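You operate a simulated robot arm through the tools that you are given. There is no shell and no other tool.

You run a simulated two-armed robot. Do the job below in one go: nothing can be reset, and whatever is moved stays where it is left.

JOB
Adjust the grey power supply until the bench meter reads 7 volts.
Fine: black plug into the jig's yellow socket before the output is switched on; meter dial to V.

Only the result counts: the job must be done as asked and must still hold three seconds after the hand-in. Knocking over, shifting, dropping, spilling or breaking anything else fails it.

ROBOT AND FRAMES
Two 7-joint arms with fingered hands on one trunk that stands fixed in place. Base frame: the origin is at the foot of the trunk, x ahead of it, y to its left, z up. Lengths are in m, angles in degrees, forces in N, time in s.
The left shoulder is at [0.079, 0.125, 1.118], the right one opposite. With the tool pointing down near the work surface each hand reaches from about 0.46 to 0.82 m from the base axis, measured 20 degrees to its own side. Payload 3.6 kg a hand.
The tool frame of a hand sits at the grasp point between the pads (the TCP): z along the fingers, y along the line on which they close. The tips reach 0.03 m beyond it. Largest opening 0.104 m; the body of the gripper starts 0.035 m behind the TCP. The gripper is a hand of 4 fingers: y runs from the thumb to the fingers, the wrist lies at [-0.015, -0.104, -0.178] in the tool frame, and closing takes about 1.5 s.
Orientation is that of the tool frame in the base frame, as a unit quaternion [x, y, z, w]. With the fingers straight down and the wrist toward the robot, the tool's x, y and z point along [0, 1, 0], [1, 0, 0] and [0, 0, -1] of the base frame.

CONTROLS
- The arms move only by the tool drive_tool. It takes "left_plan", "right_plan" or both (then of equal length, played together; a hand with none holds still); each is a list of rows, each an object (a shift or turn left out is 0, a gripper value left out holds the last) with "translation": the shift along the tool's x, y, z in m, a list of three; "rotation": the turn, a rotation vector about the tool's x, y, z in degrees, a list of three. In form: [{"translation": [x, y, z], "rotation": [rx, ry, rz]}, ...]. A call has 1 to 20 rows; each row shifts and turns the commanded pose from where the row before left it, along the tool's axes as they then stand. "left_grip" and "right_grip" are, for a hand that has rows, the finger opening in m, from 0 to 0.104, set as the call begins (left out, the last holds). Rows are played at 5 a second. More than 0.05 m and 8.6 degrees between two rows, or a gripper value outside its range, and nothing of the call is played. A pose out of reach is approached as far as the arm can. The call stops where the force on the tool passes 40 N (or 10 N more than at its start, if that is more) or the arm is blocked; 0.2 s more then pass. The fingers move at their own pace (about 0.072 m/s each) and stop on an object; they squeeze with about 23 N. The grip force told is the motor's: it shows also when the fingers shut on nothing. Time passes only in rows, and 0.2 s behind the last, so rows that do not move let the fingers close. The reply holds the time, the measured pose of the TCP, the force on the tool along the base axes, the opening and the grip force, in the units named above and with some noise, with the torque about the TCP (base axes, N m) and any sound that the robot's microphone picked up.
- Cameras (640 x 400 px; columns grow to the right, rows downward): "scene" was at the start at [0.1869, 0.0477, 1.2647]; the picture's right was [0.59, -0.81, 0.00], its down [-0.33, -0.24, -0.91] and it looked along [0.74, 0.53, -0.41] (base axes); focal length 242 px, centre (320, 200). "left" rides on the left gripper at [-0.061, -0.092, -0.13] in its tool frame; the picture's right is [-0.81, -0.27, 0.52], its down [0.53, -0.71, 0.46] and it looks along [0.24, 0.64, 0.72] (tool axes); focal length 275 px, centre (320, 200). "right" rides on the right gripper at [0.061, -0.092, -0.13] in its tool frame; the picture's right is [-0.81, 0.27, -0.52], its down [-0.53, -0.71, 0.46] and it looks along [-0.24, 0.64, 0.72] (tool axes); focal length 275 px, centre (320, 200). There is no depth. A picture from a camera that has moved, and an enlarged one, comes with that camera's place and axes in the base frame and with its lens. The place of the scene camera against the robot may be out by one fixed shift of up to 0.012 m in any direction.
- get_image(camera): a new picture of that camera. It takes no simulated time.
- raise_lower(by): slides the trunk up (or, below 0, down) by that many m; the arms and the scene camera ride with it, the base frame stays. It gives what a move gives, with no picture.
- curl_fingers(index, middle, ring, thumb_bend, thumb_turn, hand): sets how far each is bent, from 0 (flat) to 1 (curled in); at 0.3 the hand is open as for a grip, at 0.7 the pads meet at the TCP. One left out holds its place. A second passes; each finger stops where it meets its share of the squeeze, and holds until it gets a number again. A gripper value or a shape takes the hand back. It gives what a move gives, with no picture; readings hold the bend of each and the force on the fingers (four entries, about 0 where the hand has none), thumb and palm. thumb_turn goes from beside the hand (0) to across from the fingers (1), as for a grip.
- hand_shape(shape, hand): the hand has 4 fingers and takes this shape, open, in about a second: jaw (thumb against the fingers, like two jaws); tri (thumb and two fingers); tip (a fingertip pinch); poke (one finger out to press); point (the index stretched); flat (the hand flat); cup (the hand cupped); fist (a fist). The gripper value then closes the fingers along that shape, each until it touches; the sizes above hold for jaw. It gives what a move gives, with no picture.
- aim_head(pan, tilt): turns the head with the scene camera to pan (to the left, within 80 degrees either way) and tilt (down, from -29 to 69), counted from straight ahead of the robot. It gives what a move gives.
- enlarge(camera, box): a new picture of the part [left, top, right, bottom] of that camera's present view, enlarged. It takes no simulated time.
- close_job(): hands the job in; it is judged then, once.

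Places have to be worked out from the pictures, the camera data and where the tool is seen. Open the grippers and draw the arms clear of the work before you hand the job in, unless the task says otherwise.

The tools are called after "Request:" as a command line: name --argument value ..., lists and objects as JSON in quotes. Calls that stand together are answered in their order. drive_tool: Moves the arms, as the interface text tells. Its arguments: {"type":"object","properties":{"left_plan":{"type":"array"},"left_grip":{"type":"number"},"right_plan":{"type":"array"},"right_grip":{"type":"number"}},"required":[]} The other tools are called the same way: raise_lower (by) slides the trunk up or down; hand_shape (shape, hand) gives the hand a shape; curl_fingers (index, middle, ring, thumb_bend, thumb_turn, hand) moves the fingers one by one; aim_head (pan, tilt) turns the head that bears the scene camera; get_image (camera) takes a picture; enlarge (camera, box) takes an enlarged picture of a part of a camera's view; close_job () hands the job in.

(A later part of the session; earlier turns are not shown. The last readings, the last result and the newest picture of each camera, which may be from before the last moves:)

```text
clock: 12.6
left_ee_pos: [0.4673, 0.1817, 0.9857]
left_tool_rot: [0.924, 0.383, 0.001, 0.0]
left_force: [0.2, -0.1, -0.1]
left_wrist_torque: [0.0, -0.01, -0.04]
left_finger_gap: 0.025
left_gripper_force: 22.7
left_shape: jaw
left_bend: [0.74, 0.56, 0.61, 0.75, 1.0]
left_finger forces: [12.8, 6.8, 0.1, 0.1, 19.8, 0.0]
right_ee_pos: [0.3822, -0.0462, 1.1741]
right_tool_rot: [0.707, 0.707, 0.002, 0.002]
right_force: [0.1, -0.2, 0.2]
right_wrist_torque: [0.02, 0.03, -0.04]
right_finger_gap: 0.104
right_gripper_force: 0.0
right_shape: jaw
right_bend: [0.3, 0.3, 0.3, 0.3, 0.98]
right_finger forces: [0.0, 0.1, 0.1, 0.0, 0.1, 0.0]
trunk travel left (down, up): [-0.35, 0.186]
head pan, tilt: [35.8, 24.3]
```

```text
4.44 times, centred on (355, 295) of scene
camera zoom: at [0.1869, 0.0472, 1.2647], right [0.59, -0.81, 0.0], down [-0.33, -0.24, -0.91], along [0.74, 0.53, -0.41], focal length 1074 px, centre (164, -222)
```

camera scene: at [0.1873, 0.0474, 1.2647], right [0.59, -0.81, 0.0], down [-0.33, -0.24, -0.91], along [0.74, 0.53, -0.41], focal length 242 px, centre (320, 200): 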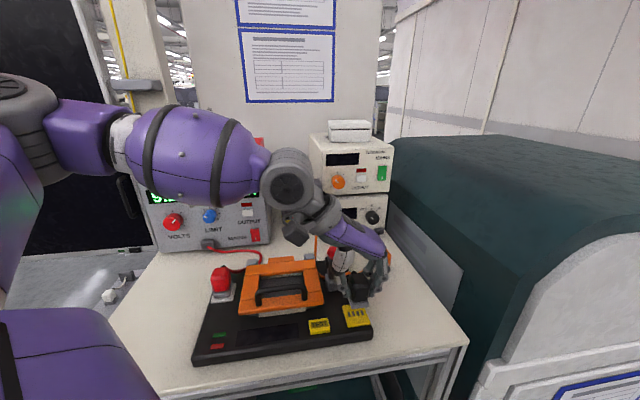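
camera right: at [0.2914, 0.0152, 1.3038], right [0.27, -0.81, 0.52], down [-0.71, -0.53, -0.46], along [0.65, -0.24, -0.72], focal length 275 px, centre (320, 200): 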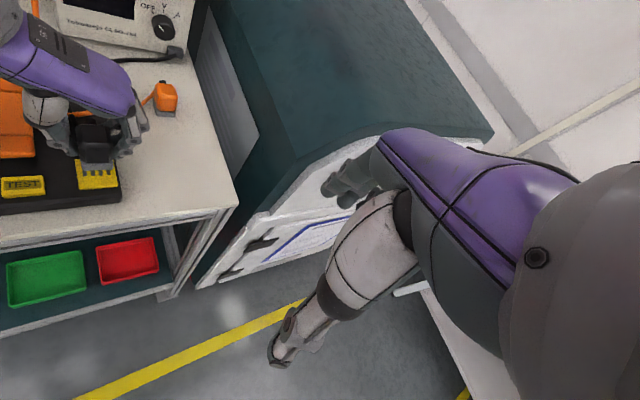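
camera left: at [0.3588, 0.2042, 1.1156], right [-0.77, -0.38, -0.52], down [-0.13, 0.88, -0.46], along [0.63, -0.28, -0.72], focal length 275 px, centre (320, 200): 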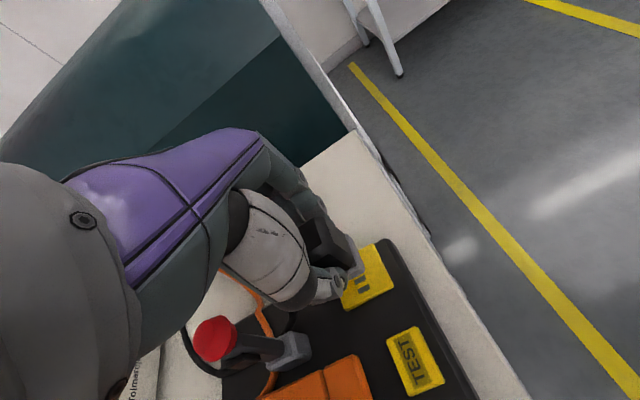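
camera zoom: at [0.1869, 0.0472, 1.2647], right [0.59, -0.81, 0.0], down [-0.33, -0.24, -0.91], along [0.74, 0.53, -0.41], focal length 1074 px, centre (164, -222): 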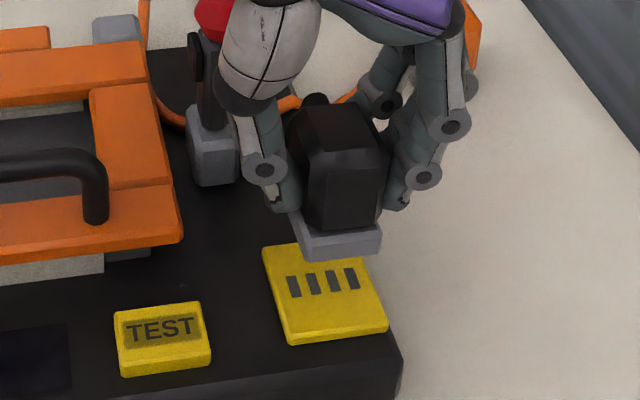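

From the left camera plug and slots agree within about 1 mm; the scene camera suggests the plug may be 2 mm too far forward. I check with the right camera.

Request:
enlarge --camera "right" --box '[60, 120, 140, 210]'

Request:
enlarge --camera "scene" --box '[335, 285, 385, 335]'

Request:
enlarge --camera "scene" --box '[200, 255, 250, 305]'

```text
4.44 times, centred on (100, 165) of right
camera zoom: at [0.2914, 0.0152, 1.3038], right [0.27, -0.81, 0.52], down [-0.71, -0.53, -0.46], along [0.65, -0.24, -0.72], focal length 1224 px, centre (1298, 356)
```

zoom: 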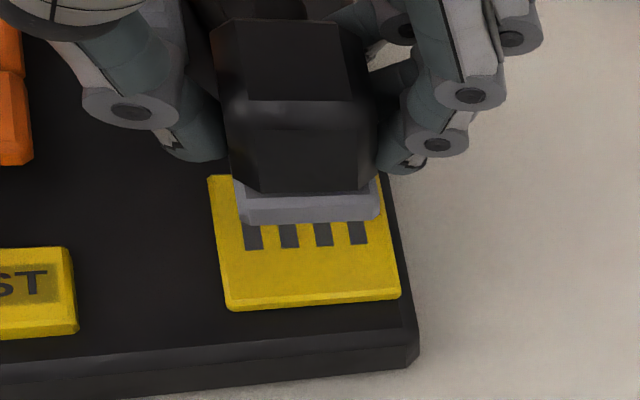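

```text
8.00 times, centred on (360, 310) of scene
camera zoom: at [0.1869, 0.0472, 1.2647], right [0.59, -0.81, 0.0], down [-0.33, -0.24, -0.91], along [0.74, 0.53, -0.41], focal length 1933 px, centre (0, -680)
```

zoom: 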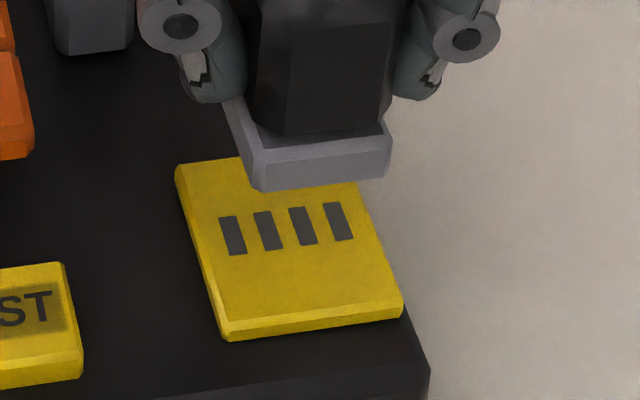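

```text
8.00 times, centred on (225, 280) of scene
camera zoom: at [0.1869, 0.0472, 1.2647], right [0.59, -0.81, 0.0], down [-0.33, -0.24, -0.91], along [0.74, 0.53, -0.41], focal length 1933 px, centre (1080, -440)
```

zoom: 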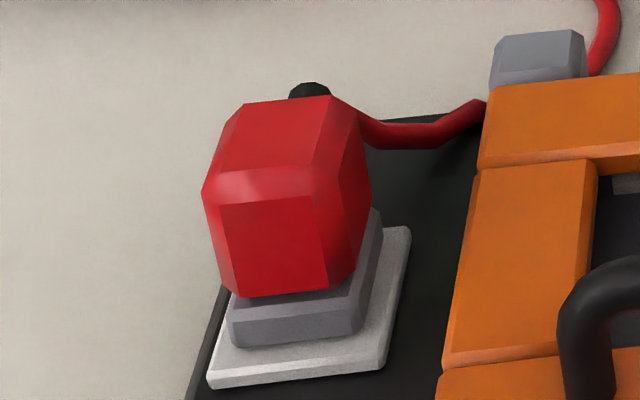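

All three views agree the plug is centred on the slots within 1–2 mm. The red plug shows that a seated plug rests on top of its pad. I lower it most of the way and then in small steps, watching the force.

Request:
drive_tool --left_plan '[{"translation": [0, 0, 0.012]}, {"translation": [0, 0, 0.01]}, {"translation": [0, 0, 0.005]}, {"translation": [0, 0, 0.003]}, {}]'

Request:
enlarge --camera "left" --box '[290, 200, 420, 330]'

Request:
enlarge --camera "scene" --box '[325, 275, 385, 335]'

Request:
enlarge --camera "right" --box '[60, 120, 140, 210]'

```text
clock: 13.8
left_ee_pos: [0.4677, 0.1818, 0.9556]
left_tool_rot: [0.924, 0.382, 0.002, 0.0]
left_force: [0.0, 1.2, 4.8]
left_wrist_torque: [0.01, -0.04, 0.02]
left_finger_gap: 0.0255
left_gripper_force: 23.4
left_shape: jaw
left_bend: [0.74, 0.56, 0.61, 0.75, 1.0]
left_finger forces: [12.5, 7.2, 0.0, 0.0, 20.8, 0.0]
right_ee_pos: [0.3816, -0.0463, 1.1738]
right_tool_rot: [0.708, 0.707, 0.0, 0.001]
right_force: [-1.6, -0.2, -0.5]
right_wrist_torque: [0.04, 0.01, -0.01]
right_finger_gap: 0.1036
right_gripper_force: 0.0
right_shape: jaw
right_bend: [0.3, 0.3, 0.3, 0.3, 0.98]
right_finger forces: [0.0, 0.1, 0.1, 0.0, 0.2, 0.0]
trunk travel left (down, up): [-0.35, 0.186]
head pan, tilt: [35.8, 24.3]
```

```text
3.08 times, centred on (355, 265) of left
camera zoom: at [0.3586, 0.2042, 1.0864], right [-0.77, -0.38, -0.52], down [-0.13, 0.88, -0.46], along [0.63, -0.28, -0.72], focal length 847 px, centre (212, 0)
```

zoom: 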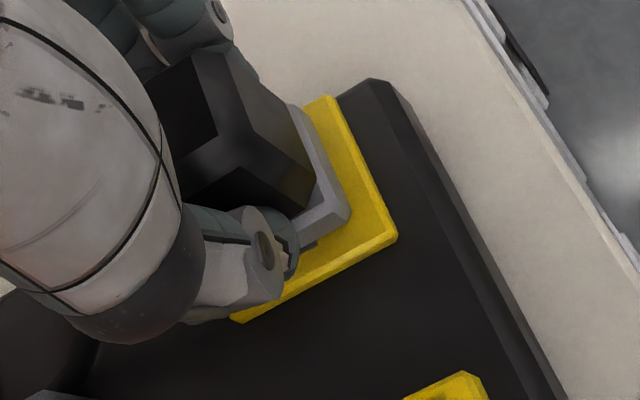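

```text
6.67 times, centred on (355, 305) of scene
camera zoom: at [0.1866, 0.0477, 1.2648], right [0.59, -0.81, 0.0], down [-0.33, -0.24, -0.91], along [0.74, 0.53, -0.41], focal length 1611 px, centre (87, -500)
```

zoom: 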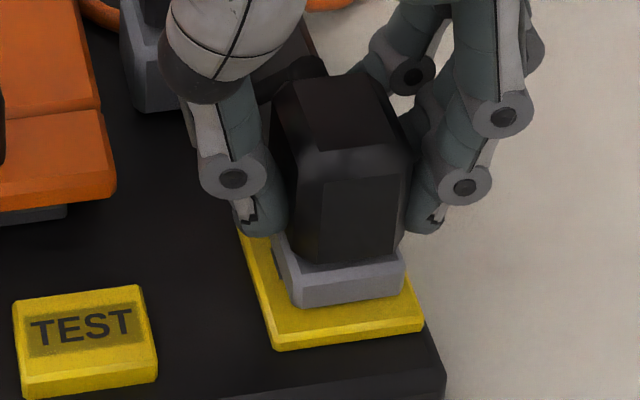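

```text
4.44 times, centred on (100, 165) of right
camera zoom: at [0.2911, 0.0153, 1.3039], right [0.28, -0.81, 0.52], down [-0.71, -0.53, -0.46], along [0.65, -0.24, -0.72], focal length 1224 px, centre (1298, 356)
```

zoom: 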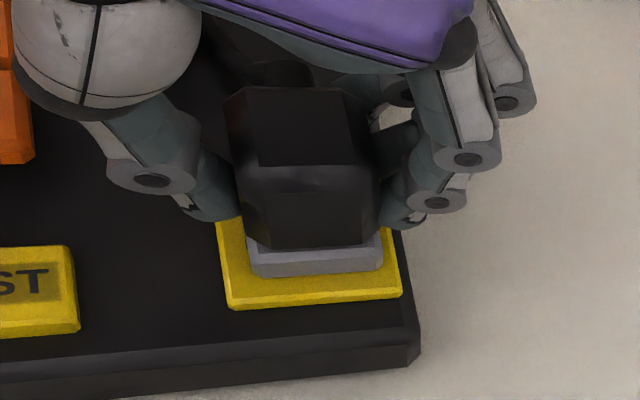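

There's a light upward force (about 5 N) with the base still some millimetres above the pad, so something may be touching. I enlarge around the base to see.

Request:
enlarge --camera "left" --box '[350, 215, 420, 285]'

Request:
enlarge --camera "scene" --box '[355, 305, 390, 330]'

Request:
enlarge --camera "right" --box '[100, 165, 140, 195]'

Request:
enlarge --camera "left" --box '[360, 250, 400, 290]'

```text
5.71 times, centred on (385, 250) of left
camera zoom: at [0.3586, 0.2042, 1.0864], right [-0.77, -0.38, -0.52], down [-0.13, 0.88, -0.46], along [0.63, -0.28, -0.72], focal length 1573 px, centre (-51, -86)
```

zoom: 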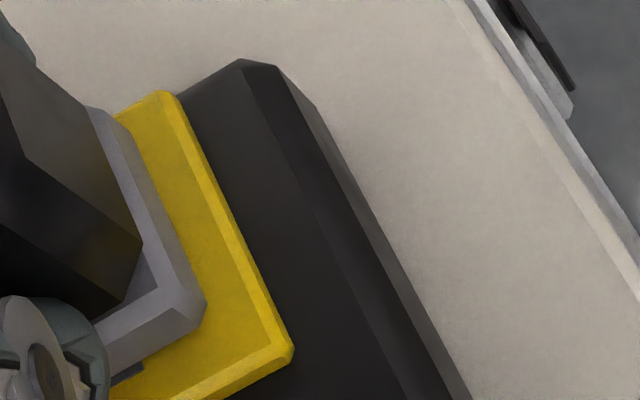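

```text
16.00 times, centred on (372, 318) of scene
camera zoom: at [0.1866, 0.0477, 1.2648], right [0.59, -0.81, 0.0], down [-0.33, -0.24, -0.91], along [0.74, 0.53, -0.41], focal length 3866 px, centre (-520, -1680)
```

zoom: 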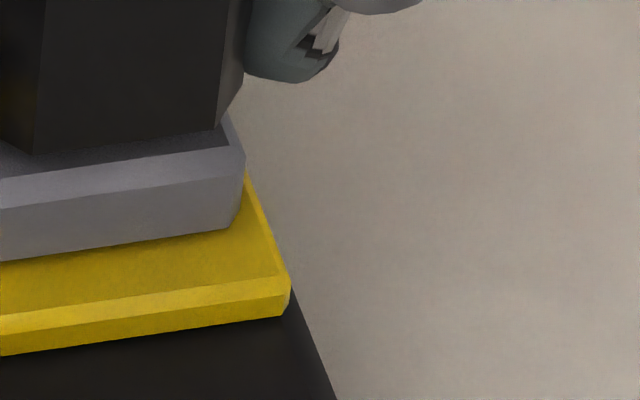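

```text
13.33 times, centred on (120, 180) of right
camera zoom: at [0.2911, 0.0153, 1.3039], right [0.28, -0.81, 0.52], down [-0.71, -0.53, -0.46], along [0.65, -0.24, -0.72], focal length 3670 px, centre (2987, 467)
```

zoom: 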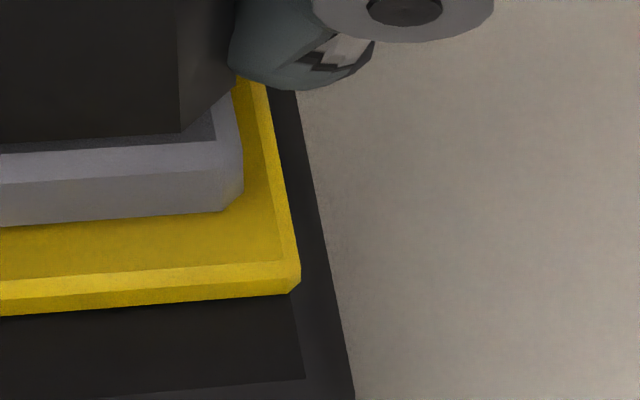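

```text
10.00 times, centred on (380, 270) of left
camera zoom: at [0.3586, 0.2042, 1.0864], right [-0.77, -0.38, -0.52], down [-0.13, 0.88, -0.46], along [0.63, -0.28, -0.72], focal length 2753 px, centre (-280, -500)
```

zoom: 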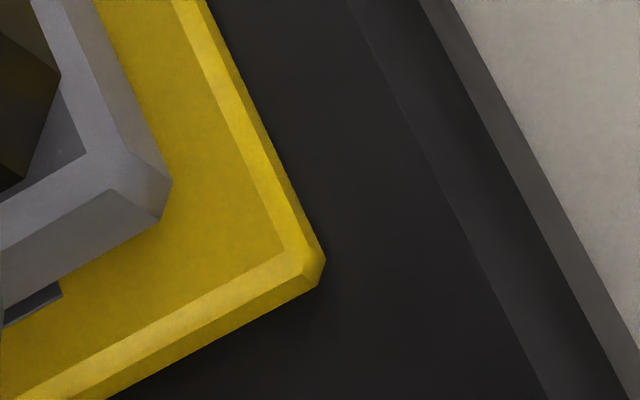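

The outer slot still peeks out at the base edge, so lateral alignment looks right. I press down in 1 mm steps and watch the force.

Request:
drive_tool --left_plan '[{"translation": [0, 0, 0.001]}, {"translation": [0, 0, 0.001]}, {}]'

Request:
enlarge --camera "left" --box '[340, 230, 400, 290]'

Request:
enlarge --camera "right" --box '[60, 120, 140, 210]'

```text
clock: 14.6
left_ee_pos: [0.4664, 0.1807, 0.9545]
left_tool_rot: [0.924, 0.383, 0.001, 0.001]
left_force: [-6.2, 1.9, 16.4]
left_wrist_torque: [0.02, 0.12, -0.05]
left_finger_gap: 0.0262
left_gripper_force: 22.8
left_shape: jaw
left_bend: [0.74, 0.56, 0.61, 0.75, 1.0]
left_finger forces: [13.1, 7.2, 0.0, 0.0, 25.8, 0.0]
right_ee_pos: [0.3808, -0.0464, 1.174]
right_tool_rot: [0.707, 0.708, 0.001, 0.0]
right_force: [-0.4, 0.2, 0.8]
right_wrist_torque: [0.01, 0.0, -0.03]
right_finger_gap: 0.1037
right_gripper_force: 0.0
right_shape: jaw
right_bend: [0.3, 0.3, 0.3, 0.3, 0.98]
right_finger forces: [0.0, 0.1, 0.0, 0.0, 0.0, 0.0]
trunk travel left (down, up): [-0.35, 0.186]
head pan, tilt: [35.8, 24.3]
heard: snap
```

```text
6.67 times, centred on (370, 260) of left
camera zoom: at [0.3576, 0.2041, 1.0854], right [-0.77, -0.38, -0.52], down [-0.13, 0.88, -0.46], along [0.63, -0.28, -0.72], focal length 1835 px, centre (-13, -200)
```

zoom: 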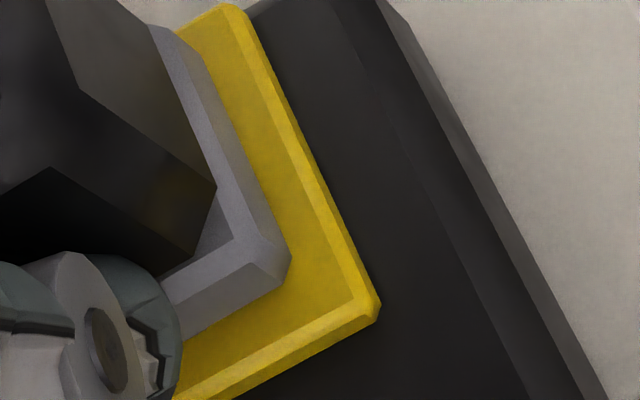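

```text
4.44 times, centred on (100, 165) of right
camera zoom: at [0.2895, 0.0151, 1.3043], right [0.27, -0.81, 0.52], down [-0.71, -0.53, -0.46], along [0.65, -0.24, -0.72], focal length 1224 px, centre (1298, 356)
```

zoom: 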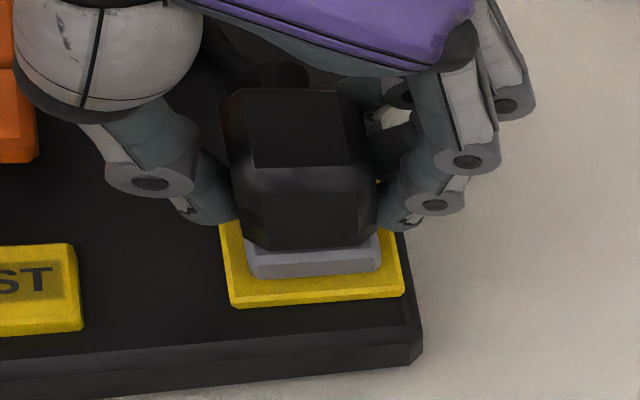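

A "snap" was heard and the base sits on the pad, so the plug is seated. I open the hand partially to keep the thumb off TEST, then rise straight up.

Request:
drive_tool --left_plan '[{}, {}, {}, {}, {}]' --left_grip 0.06

Request:
drive_tool --left_plan '[{"translation": [0, 0, -0.02]}, {"translation": [0, 0, -0.03]}, {"translation": [0, 0, -0.04]}, {"translation": [0, 0, -0.04]}, {}]'

Request:
get_image --camera "left"

Request:
enlarge --camera "scene" --box '[310, 220, 440, 350]'

Request:
enlarge --camera "right" --box '[60, 120, 140, 210]'

```text
clock: 15.8
left_ee_pos: [0.4679, 0.1815, 0.9544]
left_tool_rot: [0.924, 0.382, 0.0, 0.0]
left_force: [0.4, 0.5, -0.7]
left_wrist_torque: [-0.01, -0.03, 0.02]
left_finger_gap: 0.0594
left_gripper_force: 0.0
left_shape: jaw
left_bend: [0.74, 0.42, 0.38, 0.66, 1.0]
left_finger forces: [0.0, 0.0, 0.0, 0.0, 0.0, 0.0]
right_ee_pos: [0.3821, -0.0464, 1.1737]
right_tool_rot: [0.707, 0.707, 0.0, -0.001]
right_force: [0.0, -0.4, -0.3]
right_wrist_torque: [0.0, 0.0, -0.02]
right_finger_gap: 0.1038
right_gripper_force: 0.0
right_shape: jaw
right_bend: [0.3, 0.3, 0.3, 0.3, 0.98]
right_finger forces: [0.0, 0.0, 0.0, 0.1, 0.1, 0.1]
trunk travel left (down, up): [-0.35, 0.186]
head pan, tilt: [35.8, 24.3]
```

```text
clock: 17.0
left_ee_pos: [0.4692, 0.1836, 1.0839]
left_tool_rot: [0.924, 0.383, 0.0, -0.001]
left_force: [-0.2, -0.1, 0.6]
left_wrist_torque: [0.01, -0.02, 0.01]
left_finger_gap: 0.0599
left_gripper_force: 0.0
left_shape: jaw
left_bend: [0.74, 0.42, 0.38, 0.66, 1.0]
left_finger forces: [0.1, 0.0, 0.1, 0.0, 0.0, 0.1]
right_ee_pos: [0.3826, -0.0465, 1.1743]
right_tool_rot: [0.707, 0.707, 0.0, 0.0]
right_force: [-0.4, 0.3, 0.3]
right_wrist_torque: [0.02, 0.0, -0.02]
right_finger_gap: 0.1038
right_gripper_force: 0.1
right_shape: jaw
right_bend: [0.3, 0.3, 0.3, 0.3, 0.98]
right_finger forces: [0.1, 0.0, 0.0, 0.0, 0.0, 0.1]
trunk travel left (down, up): [-0.35, 0.186]
head pan, tilt: [35.8, 24.3]
```

```text
taken
camera left: at [0.3604, 0.2052, 1.2147], right [-0.77, -0.38, -0.52], down [-0.13, 0.88, -0.46], along [0.63, -0.28, -0.72], focal length 275 px, centre (320, 200)
```

left: 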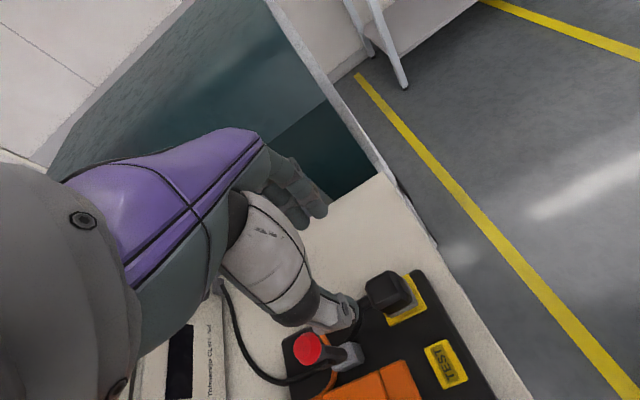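

```text
3.08 times, centred on (375, 285) of scene
camera zoom: at [0.1871, 0.0478, 1.2647], right [0.59, -0.81, 0.0], down [-0.33, -0.24, -0.91], along [0.74, 0.53, -0.41], focal length 744 px, centre (151, -62)
```

zoom: 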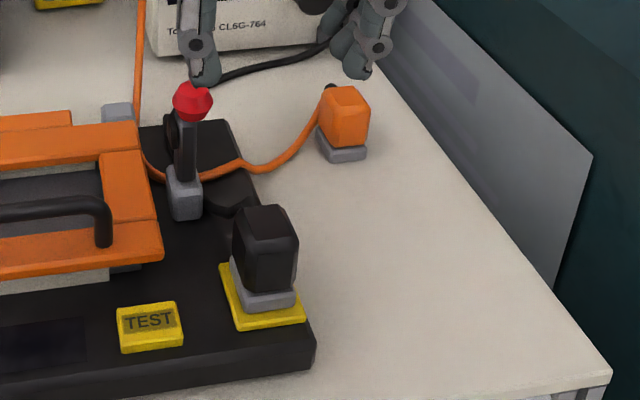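

```text
4.44 times, centred on (100, 165) of right
camera zoom: at [0.2916, 0.0154, 1.3037], right [0.28, -0.81, 0.52], down [-0.71, -0.53, -0.46], along [0.65, -0.24, -0.72], focal length 1224 px, centre (1298, 356)
```

zoom: 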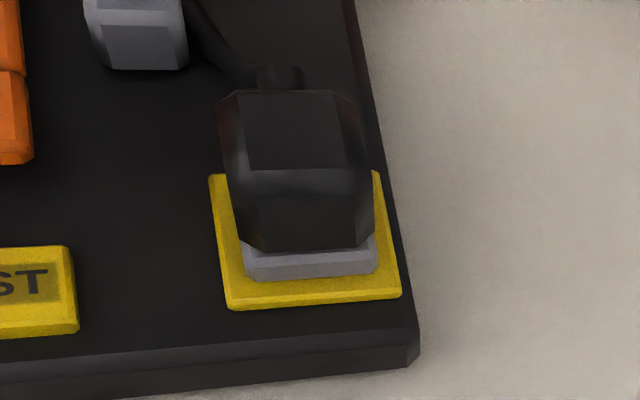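

The black plug is seated in the yellow socket. Next is the meter dial: its face looks toward az 225°, with the knob near (0.745, 0.275, 0.947). I set a fingertip pinch, then move left hand up and tilt it 45° toward the panel while staying well off.

Request:
hand_shape --hand "left" --shape "tip"

Request:
drive_tool --left_plan '[{"translation": [0.03, 0.0237, -0.01]}, {"translation": [0.03, 0.0237, -0.01]}, {"translation": [0.03, 0.0237, -0.01]}, {"translation": [0.0288, 0.0237, -0.005]}, {"rotation": [0, 7.5, 0]}, {"rotation": [0, 7.5, 0]}, {"rotation": [0, 7.5, 0]}, {"rotation": [0, 7.5, 0]}, {"rotation": [0, 7.5, 0]}, {"rotation": [0, 7.5, 0]}, {}]'

Request:
get_image --camera "left"

Request:
get_image --camera "scene"

Request:
get_image --camera "right"

```text
clock: 17.9
left_ee_pos: [0.4704, 0.1831, 1.0837]
left_tool_rot: [0.924, 0.383, 0.0, 0.0]
left_force: [0.4, 0.6, 0.1]
left_wrist_torque: [-0.01, 0.01, 0.0]
left_finger_gap: 0.1037
left_gripper_force: 0.0
left_shape: tip
left_bend: [0.3, 0.98, 0.99, 0.3, 0.98]
left_finger forces: [0.0, 0.0, 0.0, 0.0, 0.0, 0.0]
right_ee_pos: [0.3832, -0.047, 1.1743]
right_tool_rot: [0.706, 0.708, -0.001, 0.0]
right_force: [0.1, 0.0, -0.1]
right_wrist_torque: [0.01, -0.01, 0.03]
right_finger_gap: 0.1037
right_gripper_force: 0.2
right_shape: jaw
right_bend: [0.3, 0.3, 0.3, 0.3, 0.98]
right_finger forces: [0.0, 0.1, 0.0, 0.0, 0.0, 0.0]
trunk travel left (down, up): [-0.35, 0.186]
head pan, tilt: [35.8, 24.3]
```

```text
clock: 20.3
left_ee_pos: [0.6182, 0.1985, 1.1202]
left_tool_rot: [0.854, 0.353, 0.354, -0.146]
left_force: [0.0, 0.3, -0.2]
left_wrist_torque: [0.02, 0.02, -0.02]
left_finger_gap: 0.1041
left_gripper_force: 0.0
left_shape: tip
left_bend: [0.3, 0.98, 0.99, 0.3, 0.98]
left_finger forces: [0.0, 0.0, 0.0, 0.0, 0.0, 0.0]
right_ee_pos: [0.3822, -0.0462, 1.174]
right_tool_rot: [0.707, 0.707, 0.0, -0.001]
right_force: [-0.7, -0.2, -0.1]
right_wrist_torque: [0.02, -0.01, -0.01]
right_finger_gap: 0.1036
right_gripper_force: 0.0
right_shape: jaw
right_bend: [0.3, 0.3, 0.3, 0.3, 0.98]
right_finger forces: [0.1, 0.0, 0.0, 0.0, 0.0, 0.0]
trunk travel left (down, up): [-0.35, 0.186]
head pan, tilt: [35.8, 24.3]
```

```text
taken
camera left: at [0.4568, 0.1692, 1.1682], right [-0.34, 0.05, -0.94], down [-0.01, 1.0, 0.06], along [0.94, 0.03, -0.34], focal length 275 px, centre (320, 200)
```

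left: 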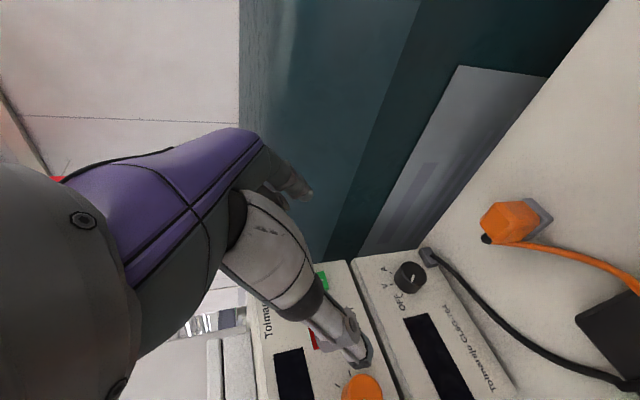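

```text
taken
camera scene: at [0.187, 0.0478, 1.2647], right [0.59, -0.81, 0.0], down [-0.33, -0.24, -0.91], along [0.74, 0.53, -0.41], focal length 242 px, centre (320, 200)
```

scene: 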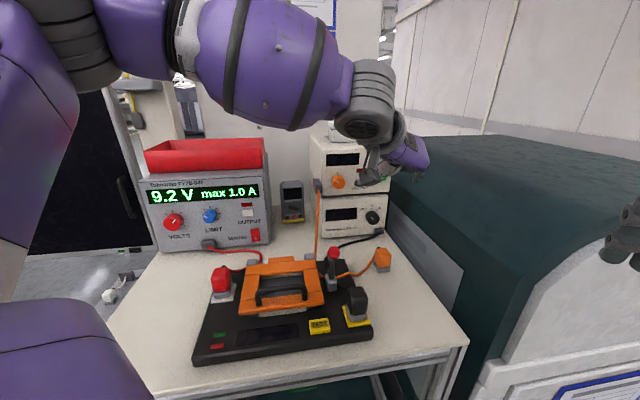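

```text
taken
camera right: at [0.2915, 0.0154, 1.3037], right [0.28, -0.81, 0.52], down [-0.71, -0.53, -0.46], along [0.65, -0.24, -0.72], focal length 275 px, centre (320, 200)
```

right: 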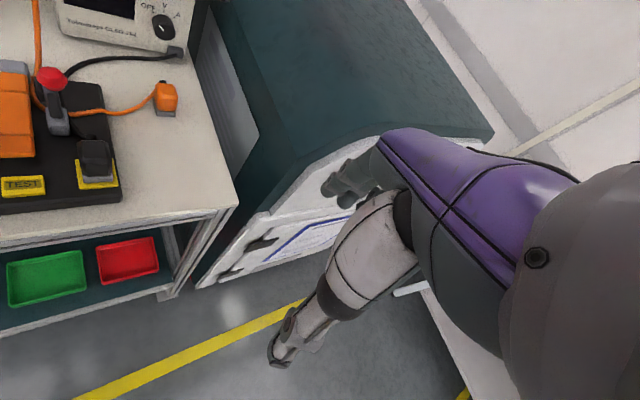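

The orientation is as planned, and both hand cameras see the dial. I enlarge for triangulation.

Request:
enlarge --camera "left" --box '[350, 230, 470, 350]'

Request:
enlarge --camera "right" --box '[100, 0, 200, 70]'

Request:
enlarge --camera "scene" --box '[310, 170, 410, 250]'

```text
3.33 times, centred on (410, 290) of left
camera zoom: at [0.4568, 0.1692, 1.1682], right [-0.34, 0.05, -0.94], down [-0.01, 1.0, 0.06], along [0.94, 0.03, -0.34], focal length 918 px, centre (20, -100)
```

zoom: 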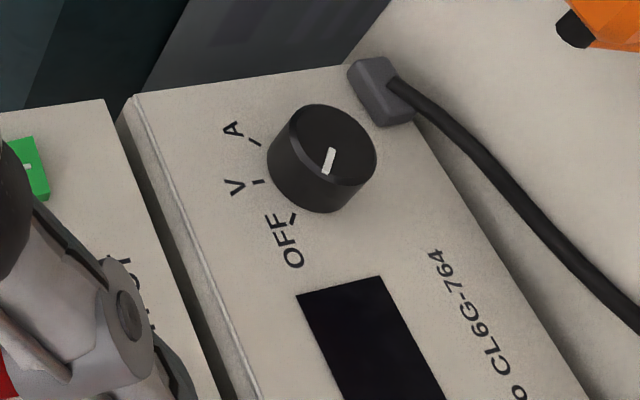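

```text
5.71 times, centred on (150, 35) of right
camera zoom: at [0.2915, 0.0154, 1.3037], right [0.28, -0.81, 0.52], down [-0.71, -0.53, -0.46], along [0.65, -0.24, -0.72], focal length 1573 px, centre (1291, 1143)
```

zoom: 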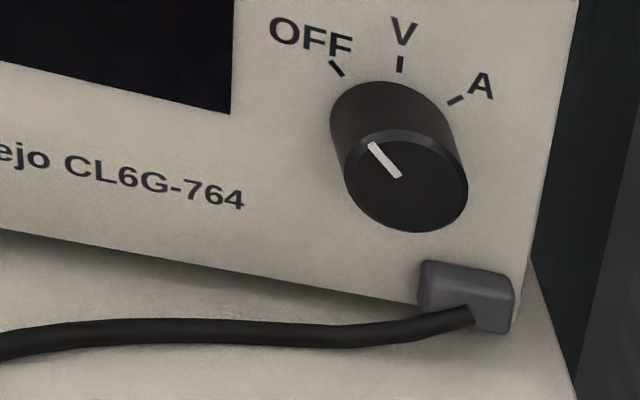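

```text
5.00 times, centred on (360, 210) of scene
camera zoom: at [0.187, 0.0478, 1.2647], right [0.59, -0.81, 0.0], down [-0.33, -0.24, -0.91], along [0.74, 0.53, -0.41], focal length 1208 px, centre (120, 150)
```

zoom: 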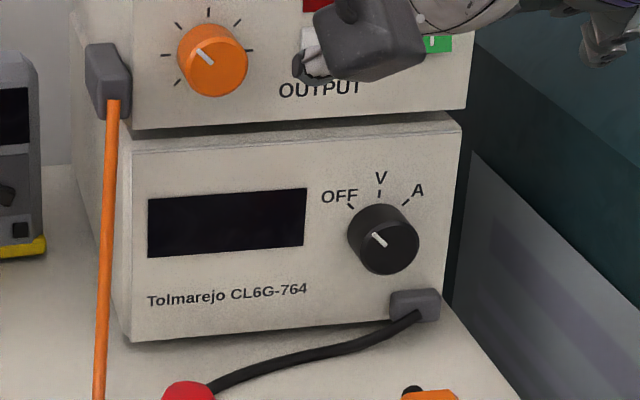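

The knob front centre triangulates to (0.760, 0.285, 0.9345), with a diameter of about 40 mm and a protrusion of about 20 mm. I set the pinch to 65 mm, add a small yaw and a −12° roll, and go to a standoff on the slanted approach line.

Request:
drive_tool --left_plan '[{"rotation": [3.535, 0, -3.535]}, {"rotation": [3.535, 0, -3.535]}, {"rotation": [-4.176, -1.044, -4.176]}, {"rotation": [-4.176, -1.044, -4.176]}, {"translation": [-0.0044, 0.0072, 0.0352]}, {"translation": [-0.0044, 0.0072, 0.0352]}, {"translation": [-0.0044, 0.0072, 0.0352]}, {"translation": [-0.0044, 0.0072, 0.0353]}, {}]' --left_grip 0.065

Request:
get_image --camera "left"

Request:
get_image --camera "scene"

Request:
enlarge --camera "right" --box '[0, 0, 240, 160]'

```text
clock: 22.3
left_ee_pos: [0.7063, 0.2378, 1.0136]
left_tool_rot: [0.803, 0.463, 0.367, -0.083]
left_force: [0.4, -0.8, 0.4]
left_wrist_torque: [-0.02, 0.0, 0.04]
left_finger_gap: 0.0655
left_gripper_force: 0.0
left_shape: tip
left_bend: [0.29, 0.98, 0.99, 0.63, 1.0]
left_finger forces: [0.1, 0.1, 0.0, 0.0, 0.0, 0.0]
right_ee_pos: [0.382, -0.0465, 1.1745]
right_tool_rot: [0.707, 0.708, 0.001, 0.0]
right_force: [-0.1, 0.2, -1.3]
right_wrist_torque: [-0.01, 0.0, 0.01]
right_finger_gap: 0.1038
right_gripper_force: 0.0
right_shape: jaw
right_bend: [0.3, 0.3, 0.3, 0.3, 0.98]
right_finger forces: [0.0, 0.2, 0.0, 0.0, 0.1, 0.0]
trunk travel left (down, up): [-0.35, 0.186]
head pan, tilt: [35.8, 24.3]
```

```text
taken
camera left: at [0.5466, 0.1866, 1.0475], right [-0.2, -0.15, -0.97], down [-0.18, 0.98, -0.12], along [0.96, 0.15, -0.22], focal length 275 px, centre (320, 200)
```

left: 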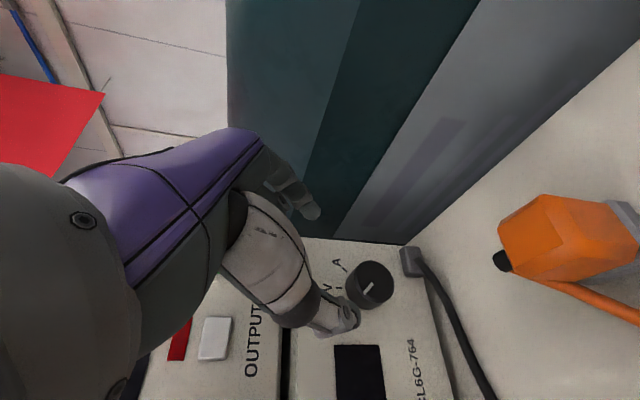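

```text
taken
camera scene: at [0.1865, 0.0475, 1.2648], right [0.59, -0.81, 0.0], down [-0.33, -0.24, -0.91], along [0.74, 0.53, -0.41], focal length 242 px, centre (320, 200)
```

scene: 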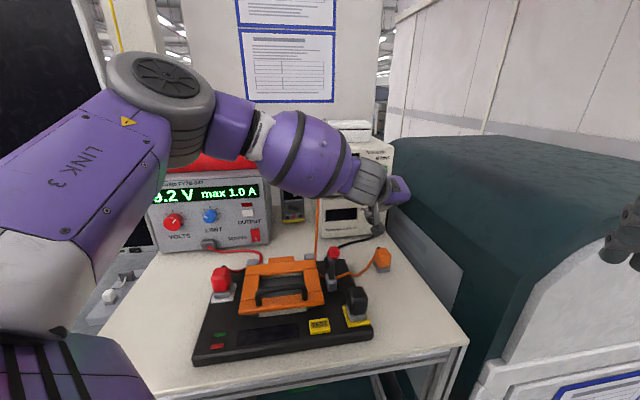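

```text
2.50 times, centred on (120, 80) of right
camera zoom: at [0.291, 0.0151, 1.3039], right [0.28, -0.81, 0.52], down [-0.71, -0.53, -0.46], along [0.65, -0.24, -0.72], focal length 688 px, centre (820, 500)
```

zoom: 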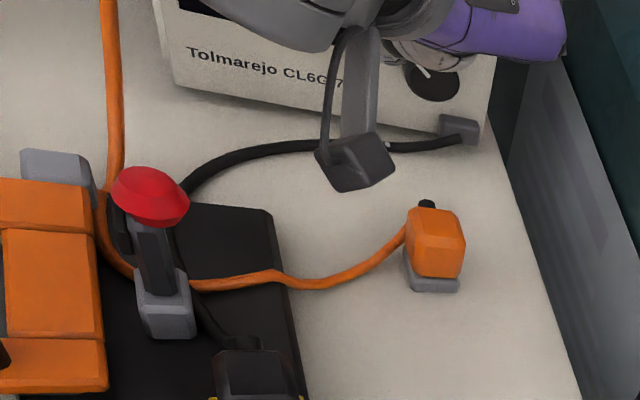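

The grip value moved mostly the thumb, so I set the index and thumb bends individually for a symmetric opening around the knob.

Request:
curl_fingers --hand "left" --index 0.44 --thumb_bend 0.44 --middle 1.0 --ring 1.0 --thumb_turn 1.0

Request:
enlarge --camera "left" --box '[220, 130, 460, 370]'

Request:
enlarge --camera "right" --box '[80, 0, 220, 100]'

```text
clock: 23.3
left_ee_pos: [0.7069, 0.2371, 1.0138]
left_tool_rot: [0.803, 0.461, 0.367, -0.083]
left_force: [0.6, -0.5, -0.9]
left_wrist_torque: [0.0, -0.02, -0.03]
left_finger_gap: 0.0673
left_gripper_force: 0.0
left_shape: fingers
left_bend: [0.44, 1.0, 1.0, 0.44, 0.99]
left_finger forces: [0.1, 0.1, 0.1, 0.0, 0.1, 0.1]
right_ee_pos: [0.382, -0.046, 1.1747]
right_tool_rot: [0.707, 0.708, 0.0, 0.0]
right_force: [-0.3, 0.2, 0.6]
right_wrist_torque: [-0.04, 0.01, 0.02]
right_finger_gap: 0.1036
right_gripper_force: 0.2
right_shape: jaw
right_bend: [0.3, 0.3, 0.3, 0.3, 0.98]
right_finger forces: [0.0, 0.1, 0.0, 0.0, 0.0, 0.0]
trunk travel left (down, up): [-0.35, 0.186]
head pan, tilt: [35.8, 24.3]
```

```text
1.67 times, centred on (340, 250) of left
camera zoom: at [0.5467, 0.1868, 1.0474], right [-0.2, -0.15, -0.97], down [-0.18, 0.98, -0.12], along [0.96, 0.15, -0.23], focal length 459 px, centre (287, 117)
```

zoom: 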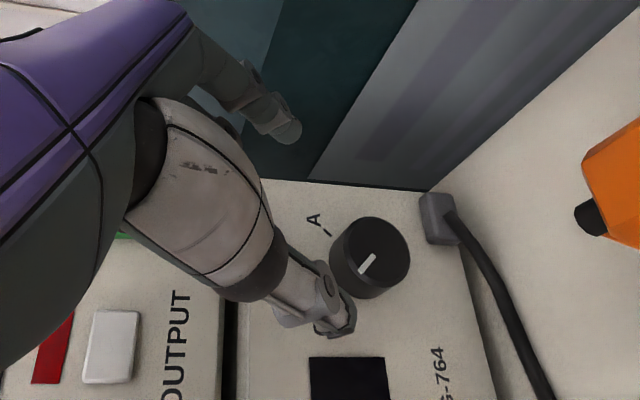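

```text
4.00 times, centred on (150, 50) of right
camera zoom: at [0.2915, 0.0153, 1.3037], right [0.28, -0.81, 0.52], down [-0.71, -0.53, -0.46], along [0.65, -0.24, -0.72], focal length 1101 px, centre (1000, 800)
```

zoom: 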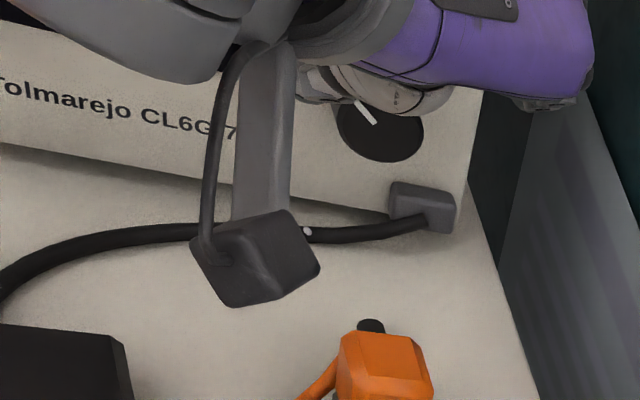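

The projected grasp line lands right on the knob centre. I advance 6 cm along the approach and look again.

Request:
drive_tool --left_plan '[{"translation": [0, 0, 0.03]}, {"translation": [0, 0, 0.03]}, {}]'

Request:
enlarge --camera "left" --box '[220, 130, 460, 370]'

Request:
enlarge --camera "right" --box '[40, 0, 220, 120]'

Request:
enlarge --camera "scene" --box '[280, 110, 440, 290]'

```text
clock: 24.1
left_ee_pos: [0.7395, 0.2663, 0.9711]
left_tool_rot: [0.804, 0.461, 0.366, -0.084]
left_force: [-2.8, -3.3, 1.0]
left_wrist_torque: [-0.09, 0.0, -0.2]
left_finger_gap: 0.0681
left_gripper_force: 1.7
left_shape: fingers
left_bend: [0.43, 1.0, 1.0, 0.44, 0.99]
left_finger forces: [3.7, 0.0, 0.0, 0.0, 0.0, 0.0]
right_ee_pos: [0.3821, -0.0468, 1.1738]
right_tool_rot: [0.707, 0.708, 0.001, 0.0]
right_force: [0.5, 0.9, 0.8]
right_wrist_torque: [0.0, -0.01, 0.03]
right_finger_gap: 0.1038
right_gripper_force: 0.1
right_shape: jaw
right_bend: [0.3, 0.3, 0.3, 0.3, 0.98]
right_finger forces: [0.0, 0.0, 0.1, 0.0, 0.0, 0.0]
trunk travel left (down, up): [-0.35, 0.186]
head pan, tilt: [35.8, 24.3]
```

```text
1.67 times, centred on (340, 250) of left
camera zoom: at [0.5797, 0.2145, 1.0052], right [-0.2, -0.15, -0.97], down [-0.18, 0.98, -0.12], along [0.96, 0.15, -0.23], focal length 459 px, centre (287, 117)
```

zoom: 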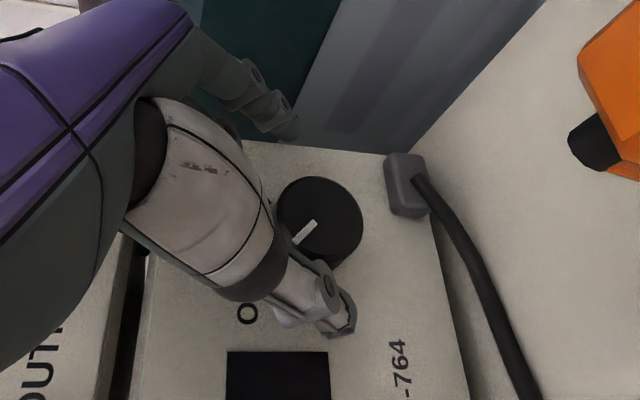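

```text
3.33 times, centred on (130, 60) of right
camera zoom: at [0.2912, 0.0149, 1.3038], right [0.28, -0.81, 0.52], down [-0.71, -0.53, -0.46], along [0.65, -0.24, -0.72], focal length 918 px, centre (953, 667)
```

zoom: 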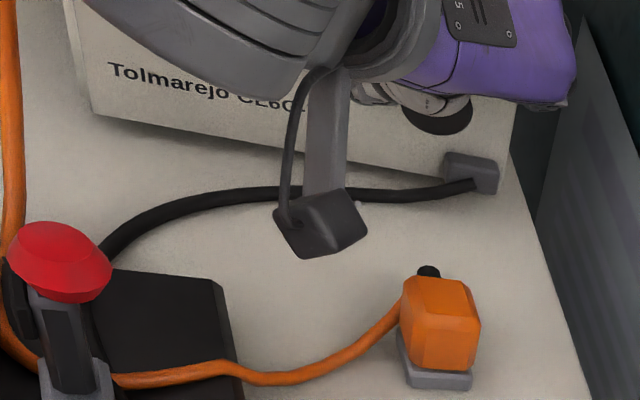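

```text
2.22 times, centred on (360, 200) of scene
camera zoom: at [0.1867, 0.0473, 1.2648], right [0.59, -0.81, 0.0], down [-0.33, -0.24, -0.91], along [0.74, 0.53, -0.41], focal length 537 px, centre (231, 200)
```

zoom: 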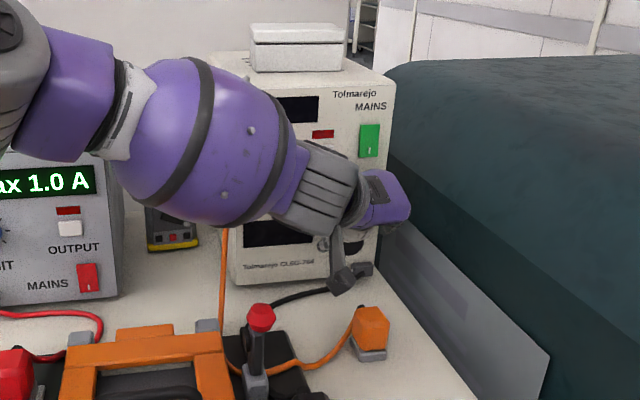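

The index tip lightly touches the panel (3.7 N), since a less-bent finger reaches further. I back off 6 mm, bend both a bit more to leave about a 49 mm gap, and look again.

Request:
drive_tool --left_plan '[{"translation": [0, 0, -0.006]}, {}]'

Request:
curl_fingers --hand "left" --index 0.51 --thumb_bend 0.51

Request:
enlarge --camera "left" --box '[260, 150, 400, 310]'

```text
clock: 24.7
left_ee_pos: [0.737, 0.2637, 0.9735]
left_tool_rot: [0.803, 0.463, 0.367, -0.084]
left_force: [0.3, 0.0, 0.8]
left_wrist_torque: [-0.04, -0.01, -0.01]
left_finger_gap: 0.0674
left_gripper_force: 0.2
left_shape: fingers
left_bend: [0.44, 1.0, 1.0, 0.44, 0.99]
left_finger forces: [0.0, 0.0, 0.1, 0.0, 0.0, 0.0]
right_ee_pos: [0.3832, -0.0477, 1.1749]
right_tool_rot: [0.707, 0.707, 0.0, 0.0]
right_force: [0.3, -0.3, 0.0]
right_wrist_torque: [-0.08, 0.02, 0.01]
right_finger_gap: 0.1037
right_gripper_force: 0.1
right_shape: jaw
right_bend: [0.3, 0.3, 0.3, 0.3, 0.98]
right_finger forces: [0.0, 0.0, 0.0, 0.1, 0.1, 0.2]
trunk travel left (down, up): [-0.35, 0.186]
head pan, tilt: [35.8, 24.3]
```

```text
clock: 25.7
left_ee_pos: [0.7358, 0.2634, 0.9735]
left_tool_rot: [0.803, 0.462, 0.367, -0.084]
left_force: [-0.3, 0.7, -0.9]
left_wrist_torque: [0.0, 0.02, 0.02]
left_finger_gap: 0.0507
left_gripper_force: 0.4
left_shape: fingers
left_bend: [0.51, 1.0, 1.0, 0.5, 1.0]
left_finger forces: [0.0, 0.1, 0.1, 0.0, 0.5, 0.1]
right_ee_pos: [0.3828, -0.0466, 1.1736]
right_tool_rot: [0.707, 0.708, 0.0, 0.001]
right_force: [-0.3, 0.3, 0.8]
right_wrist_torque: [0.02, 0.0, -0.01]
right_finger_gap: 0.1038
right_gripper_force: 0.0
right_shape: jaw
right_bend: [0.3, 0.3, 0.3, 0.3, 0.98]
right_finger forces: [0.0, 0.1, 0.0, 0.0, 0.1, 0.0]
trunk travel left (down, up): [-0.35, 0.186]
head pan, tilt: [35.8, 24.3]
```

```text
2.50 times, centred on (330, 230) of left
camera zoom: at [0.5765, 0.2122, 1.0092], right [-0.2, -0.15, -0.97], down [-0.18, 0.98, -0.12], along [0.96, 0.15, -0.23], focal length 688 px, centre (295, 125)
```

zoom: 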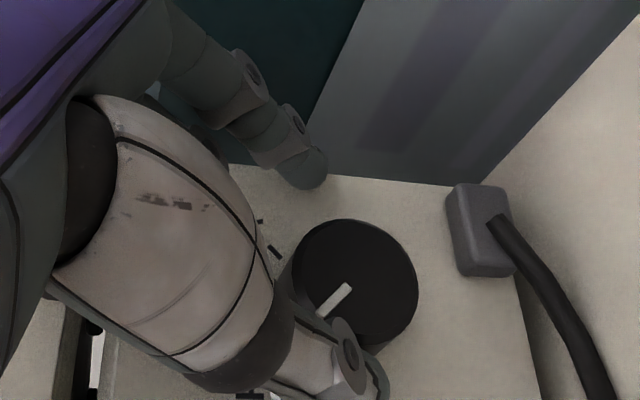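

The thumb grazes the knob while the index still has room, so I shift 3 mm to the thumb side and advance 1 cm further.

Request:
drive_tool --left_plan '[{"translation": [0, -0.003, 0]}, {"translation": [0, 0, 0.006]}, {"translation": [0, 0, 0.005]}, {}]'

Request:
enlarge --camera "left" --box '[260, 150, 400, 310]'

Request:
enlarge --camera "right" --box '[120, 0, 200, 60]'

```text
clock: 26.7
left_ee_pos: [0.7377, 0.267, 0.9668]
left_tool_rot: [0.804, 0.461, 0.367, -0.083]
left_force: [-14.7, -13.7, 4.3]
left_wrist_torque: [-0.31, 0.18, -0.69]
left_finger_gap: 0.0487
left_gripper_force: 10.2
left_shape: fingers
left_bend: [0.52, 1.0, 1.0, 0.51, 1.0]
left_finger forces: [19.9, 0.1, 0.1, 0.0, 0.0, 0.1]
right_ee_pos: [0.3815, -0.0476, 1.1743]
right_tool_rot: [0.707, 0.707, 0.002, 0.001]
right_force: [0.3, 0.5, 0.6]
right_wrist_torque: [0.03, 0.0, 0.02]
right_finger_gap: 0.1038
right_gripper_force: 0.0
right_shape: jaw
right_bend: [0.3, 0.3, 0.3, 0.3, 0.98]
right_finger forces: [0.0, 0.0, 0.0, 0.0, 0.1, 0.0]
trunk travel left (down, up): [-0.35, 0.186]
head pan, tilt: [35.8, 24.3]
```

```text
2.50 times, centred on (330, 230) of left
camera zoom: at [0.5779, 0.216, 1.0012], right [-0.2, -0.15, -0.97], down [-0.17, 0.98, -0.12], along [0.96, 0.14, -0.23], focal length 688 px, centre (295, 125)
```

zoom: 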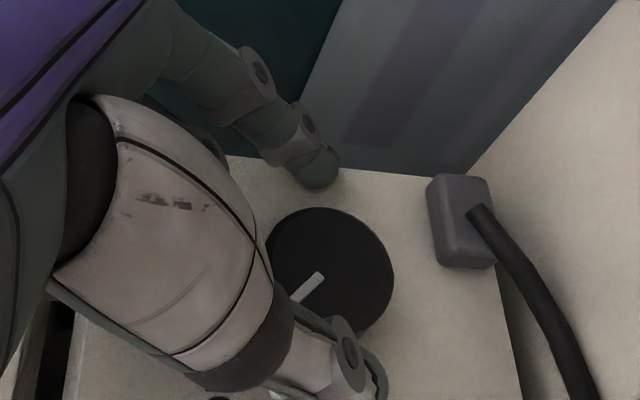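

```text
6.67 times, centred on (160, 30) of right
camera zoom: at [0.2893, 0.0134, 1.3043], right [0.27, -0.81, 0.52], down [-0.71, -0.53, -0.46], along [0.65, -0.24, -0.72], focal length 1835 px, centre (1387, 1333)
```

zoom: 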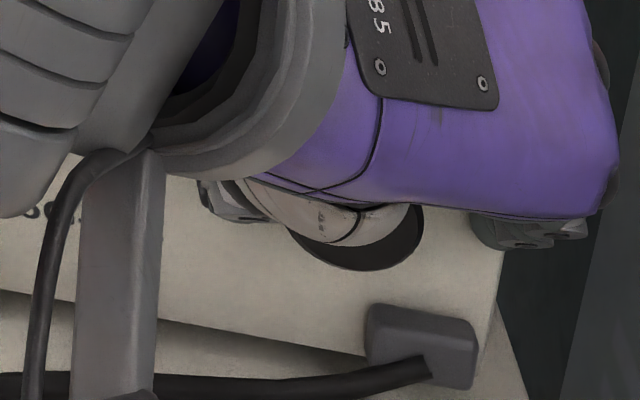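

The index is pressing the panel (about 20 N), so I retreat 6 mm right away. The knob then lies between the fingertips, and I close index and thumb onto it.

Request:
drive_tool --left_plan '[{"translation": [0, 0, -0.006]}, {}]'

Request:
curl_fingers --hand "left" --index 0.75 --thumb_bend 0.75

Request:
enlarge --camera "left" --box '[260, 150, 400, 310]'

```text
clock: 27.3
left_ee_pos: [0.7368, 0.2671, 0.9695]
left_tool_rot: [0.802, 0.463, 0.367, -0.084]
left_force: [-6.1, -7.2, -1.8]
left_wrist_torque: [-0.15, 0.18, -0.39]
left_finger_gap: 0.0493
left_gripper_force: 4.7
left_shape: fingers
left_bend: [0.51, 1.0, 1.0, 0.51, 1.0]
left_finger forces: [9.9, 0.0, 0.0, 0.0, 0.0, 0.1]
right_ee_pos: [0.3817, -0.0468, 1.1742]
right_tool_rot: [0.707, 0.707, 0.001, 0.001]
right_force: [0.0, 0.2, -0.6]
right_wrist_torque: [-0.01, 0.03, 0.01]
right_finger_gap: 0.1038
right_gripper_force: 0.2
right_shape: jaw
right_bend: [0.3, 0.3, 0.3, 0.3, 0.98]
right_finger forces: [0.0, 0.0, 0.0, 0.0, 0.0, 0.0]
trunk travel left (down, up): [-0.35, 0.186]
head pan, tilt: [35.8, 24.3]
```

```text
clock: 28.3
left_ee_pos: [0.735, 0.2687, 0.9707]
left_tool_rot: [0.802, 0.464, 0.367, -0.084]
left_force: [-9.3, 6.2, -1.9]
left_wrist_torque: [0.11, 0.21, 0.21]
left_finger_gap: 0.0276
left_gripper_force: 12.3
left_shape: fingers
left_bend: [0.62, 1.0, 1.0, 0.6, 1.0]
left_finger forces: [6.7, 0.1, 0.0, 0.0, 18.3, 0.0]
right_ee_pos: [0.3812, -0.0461, 1.1733]
right_tool_rot: [0.707, 0.707, 0.0, 0.001]
right_force: [-0.9, 0.5, -0.1]
right_wrist_torque: [0.01, 0.03, -0.01]
right_finger_gap: 0.104
right_gripper_force: 0.1
right_shape: jaw
right_bend: [0.3, 0.3, 0.3, 0.3, 0.98]
right_finger forces: [0.0, 0.0, 0.0, 0.0, 0.0, 0.2]
trunk travel left (down, up): [-0.35, 0.186]
head pan, tilt: [35.8, 24.3]
```

```text
2.50 times, centred on (330, 230) of left
camera zoom: at [0.5764, 0.2172, 1.0041], right [-0.2, -0.15, -0.97], down [-0.18, 0.98, -0.12], along [0.96, 0.15, -0.22], focal length 688 px, centre (295, 125)
```

zoom: 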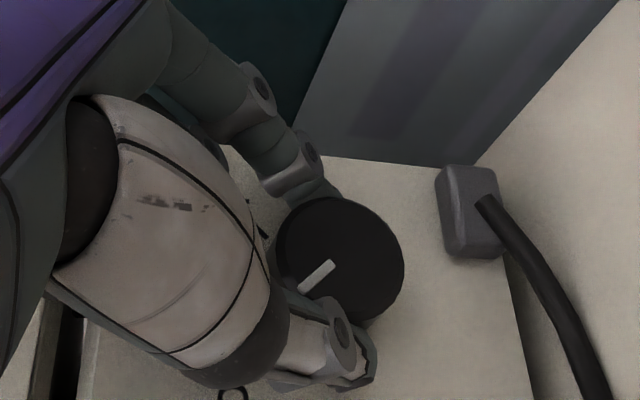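

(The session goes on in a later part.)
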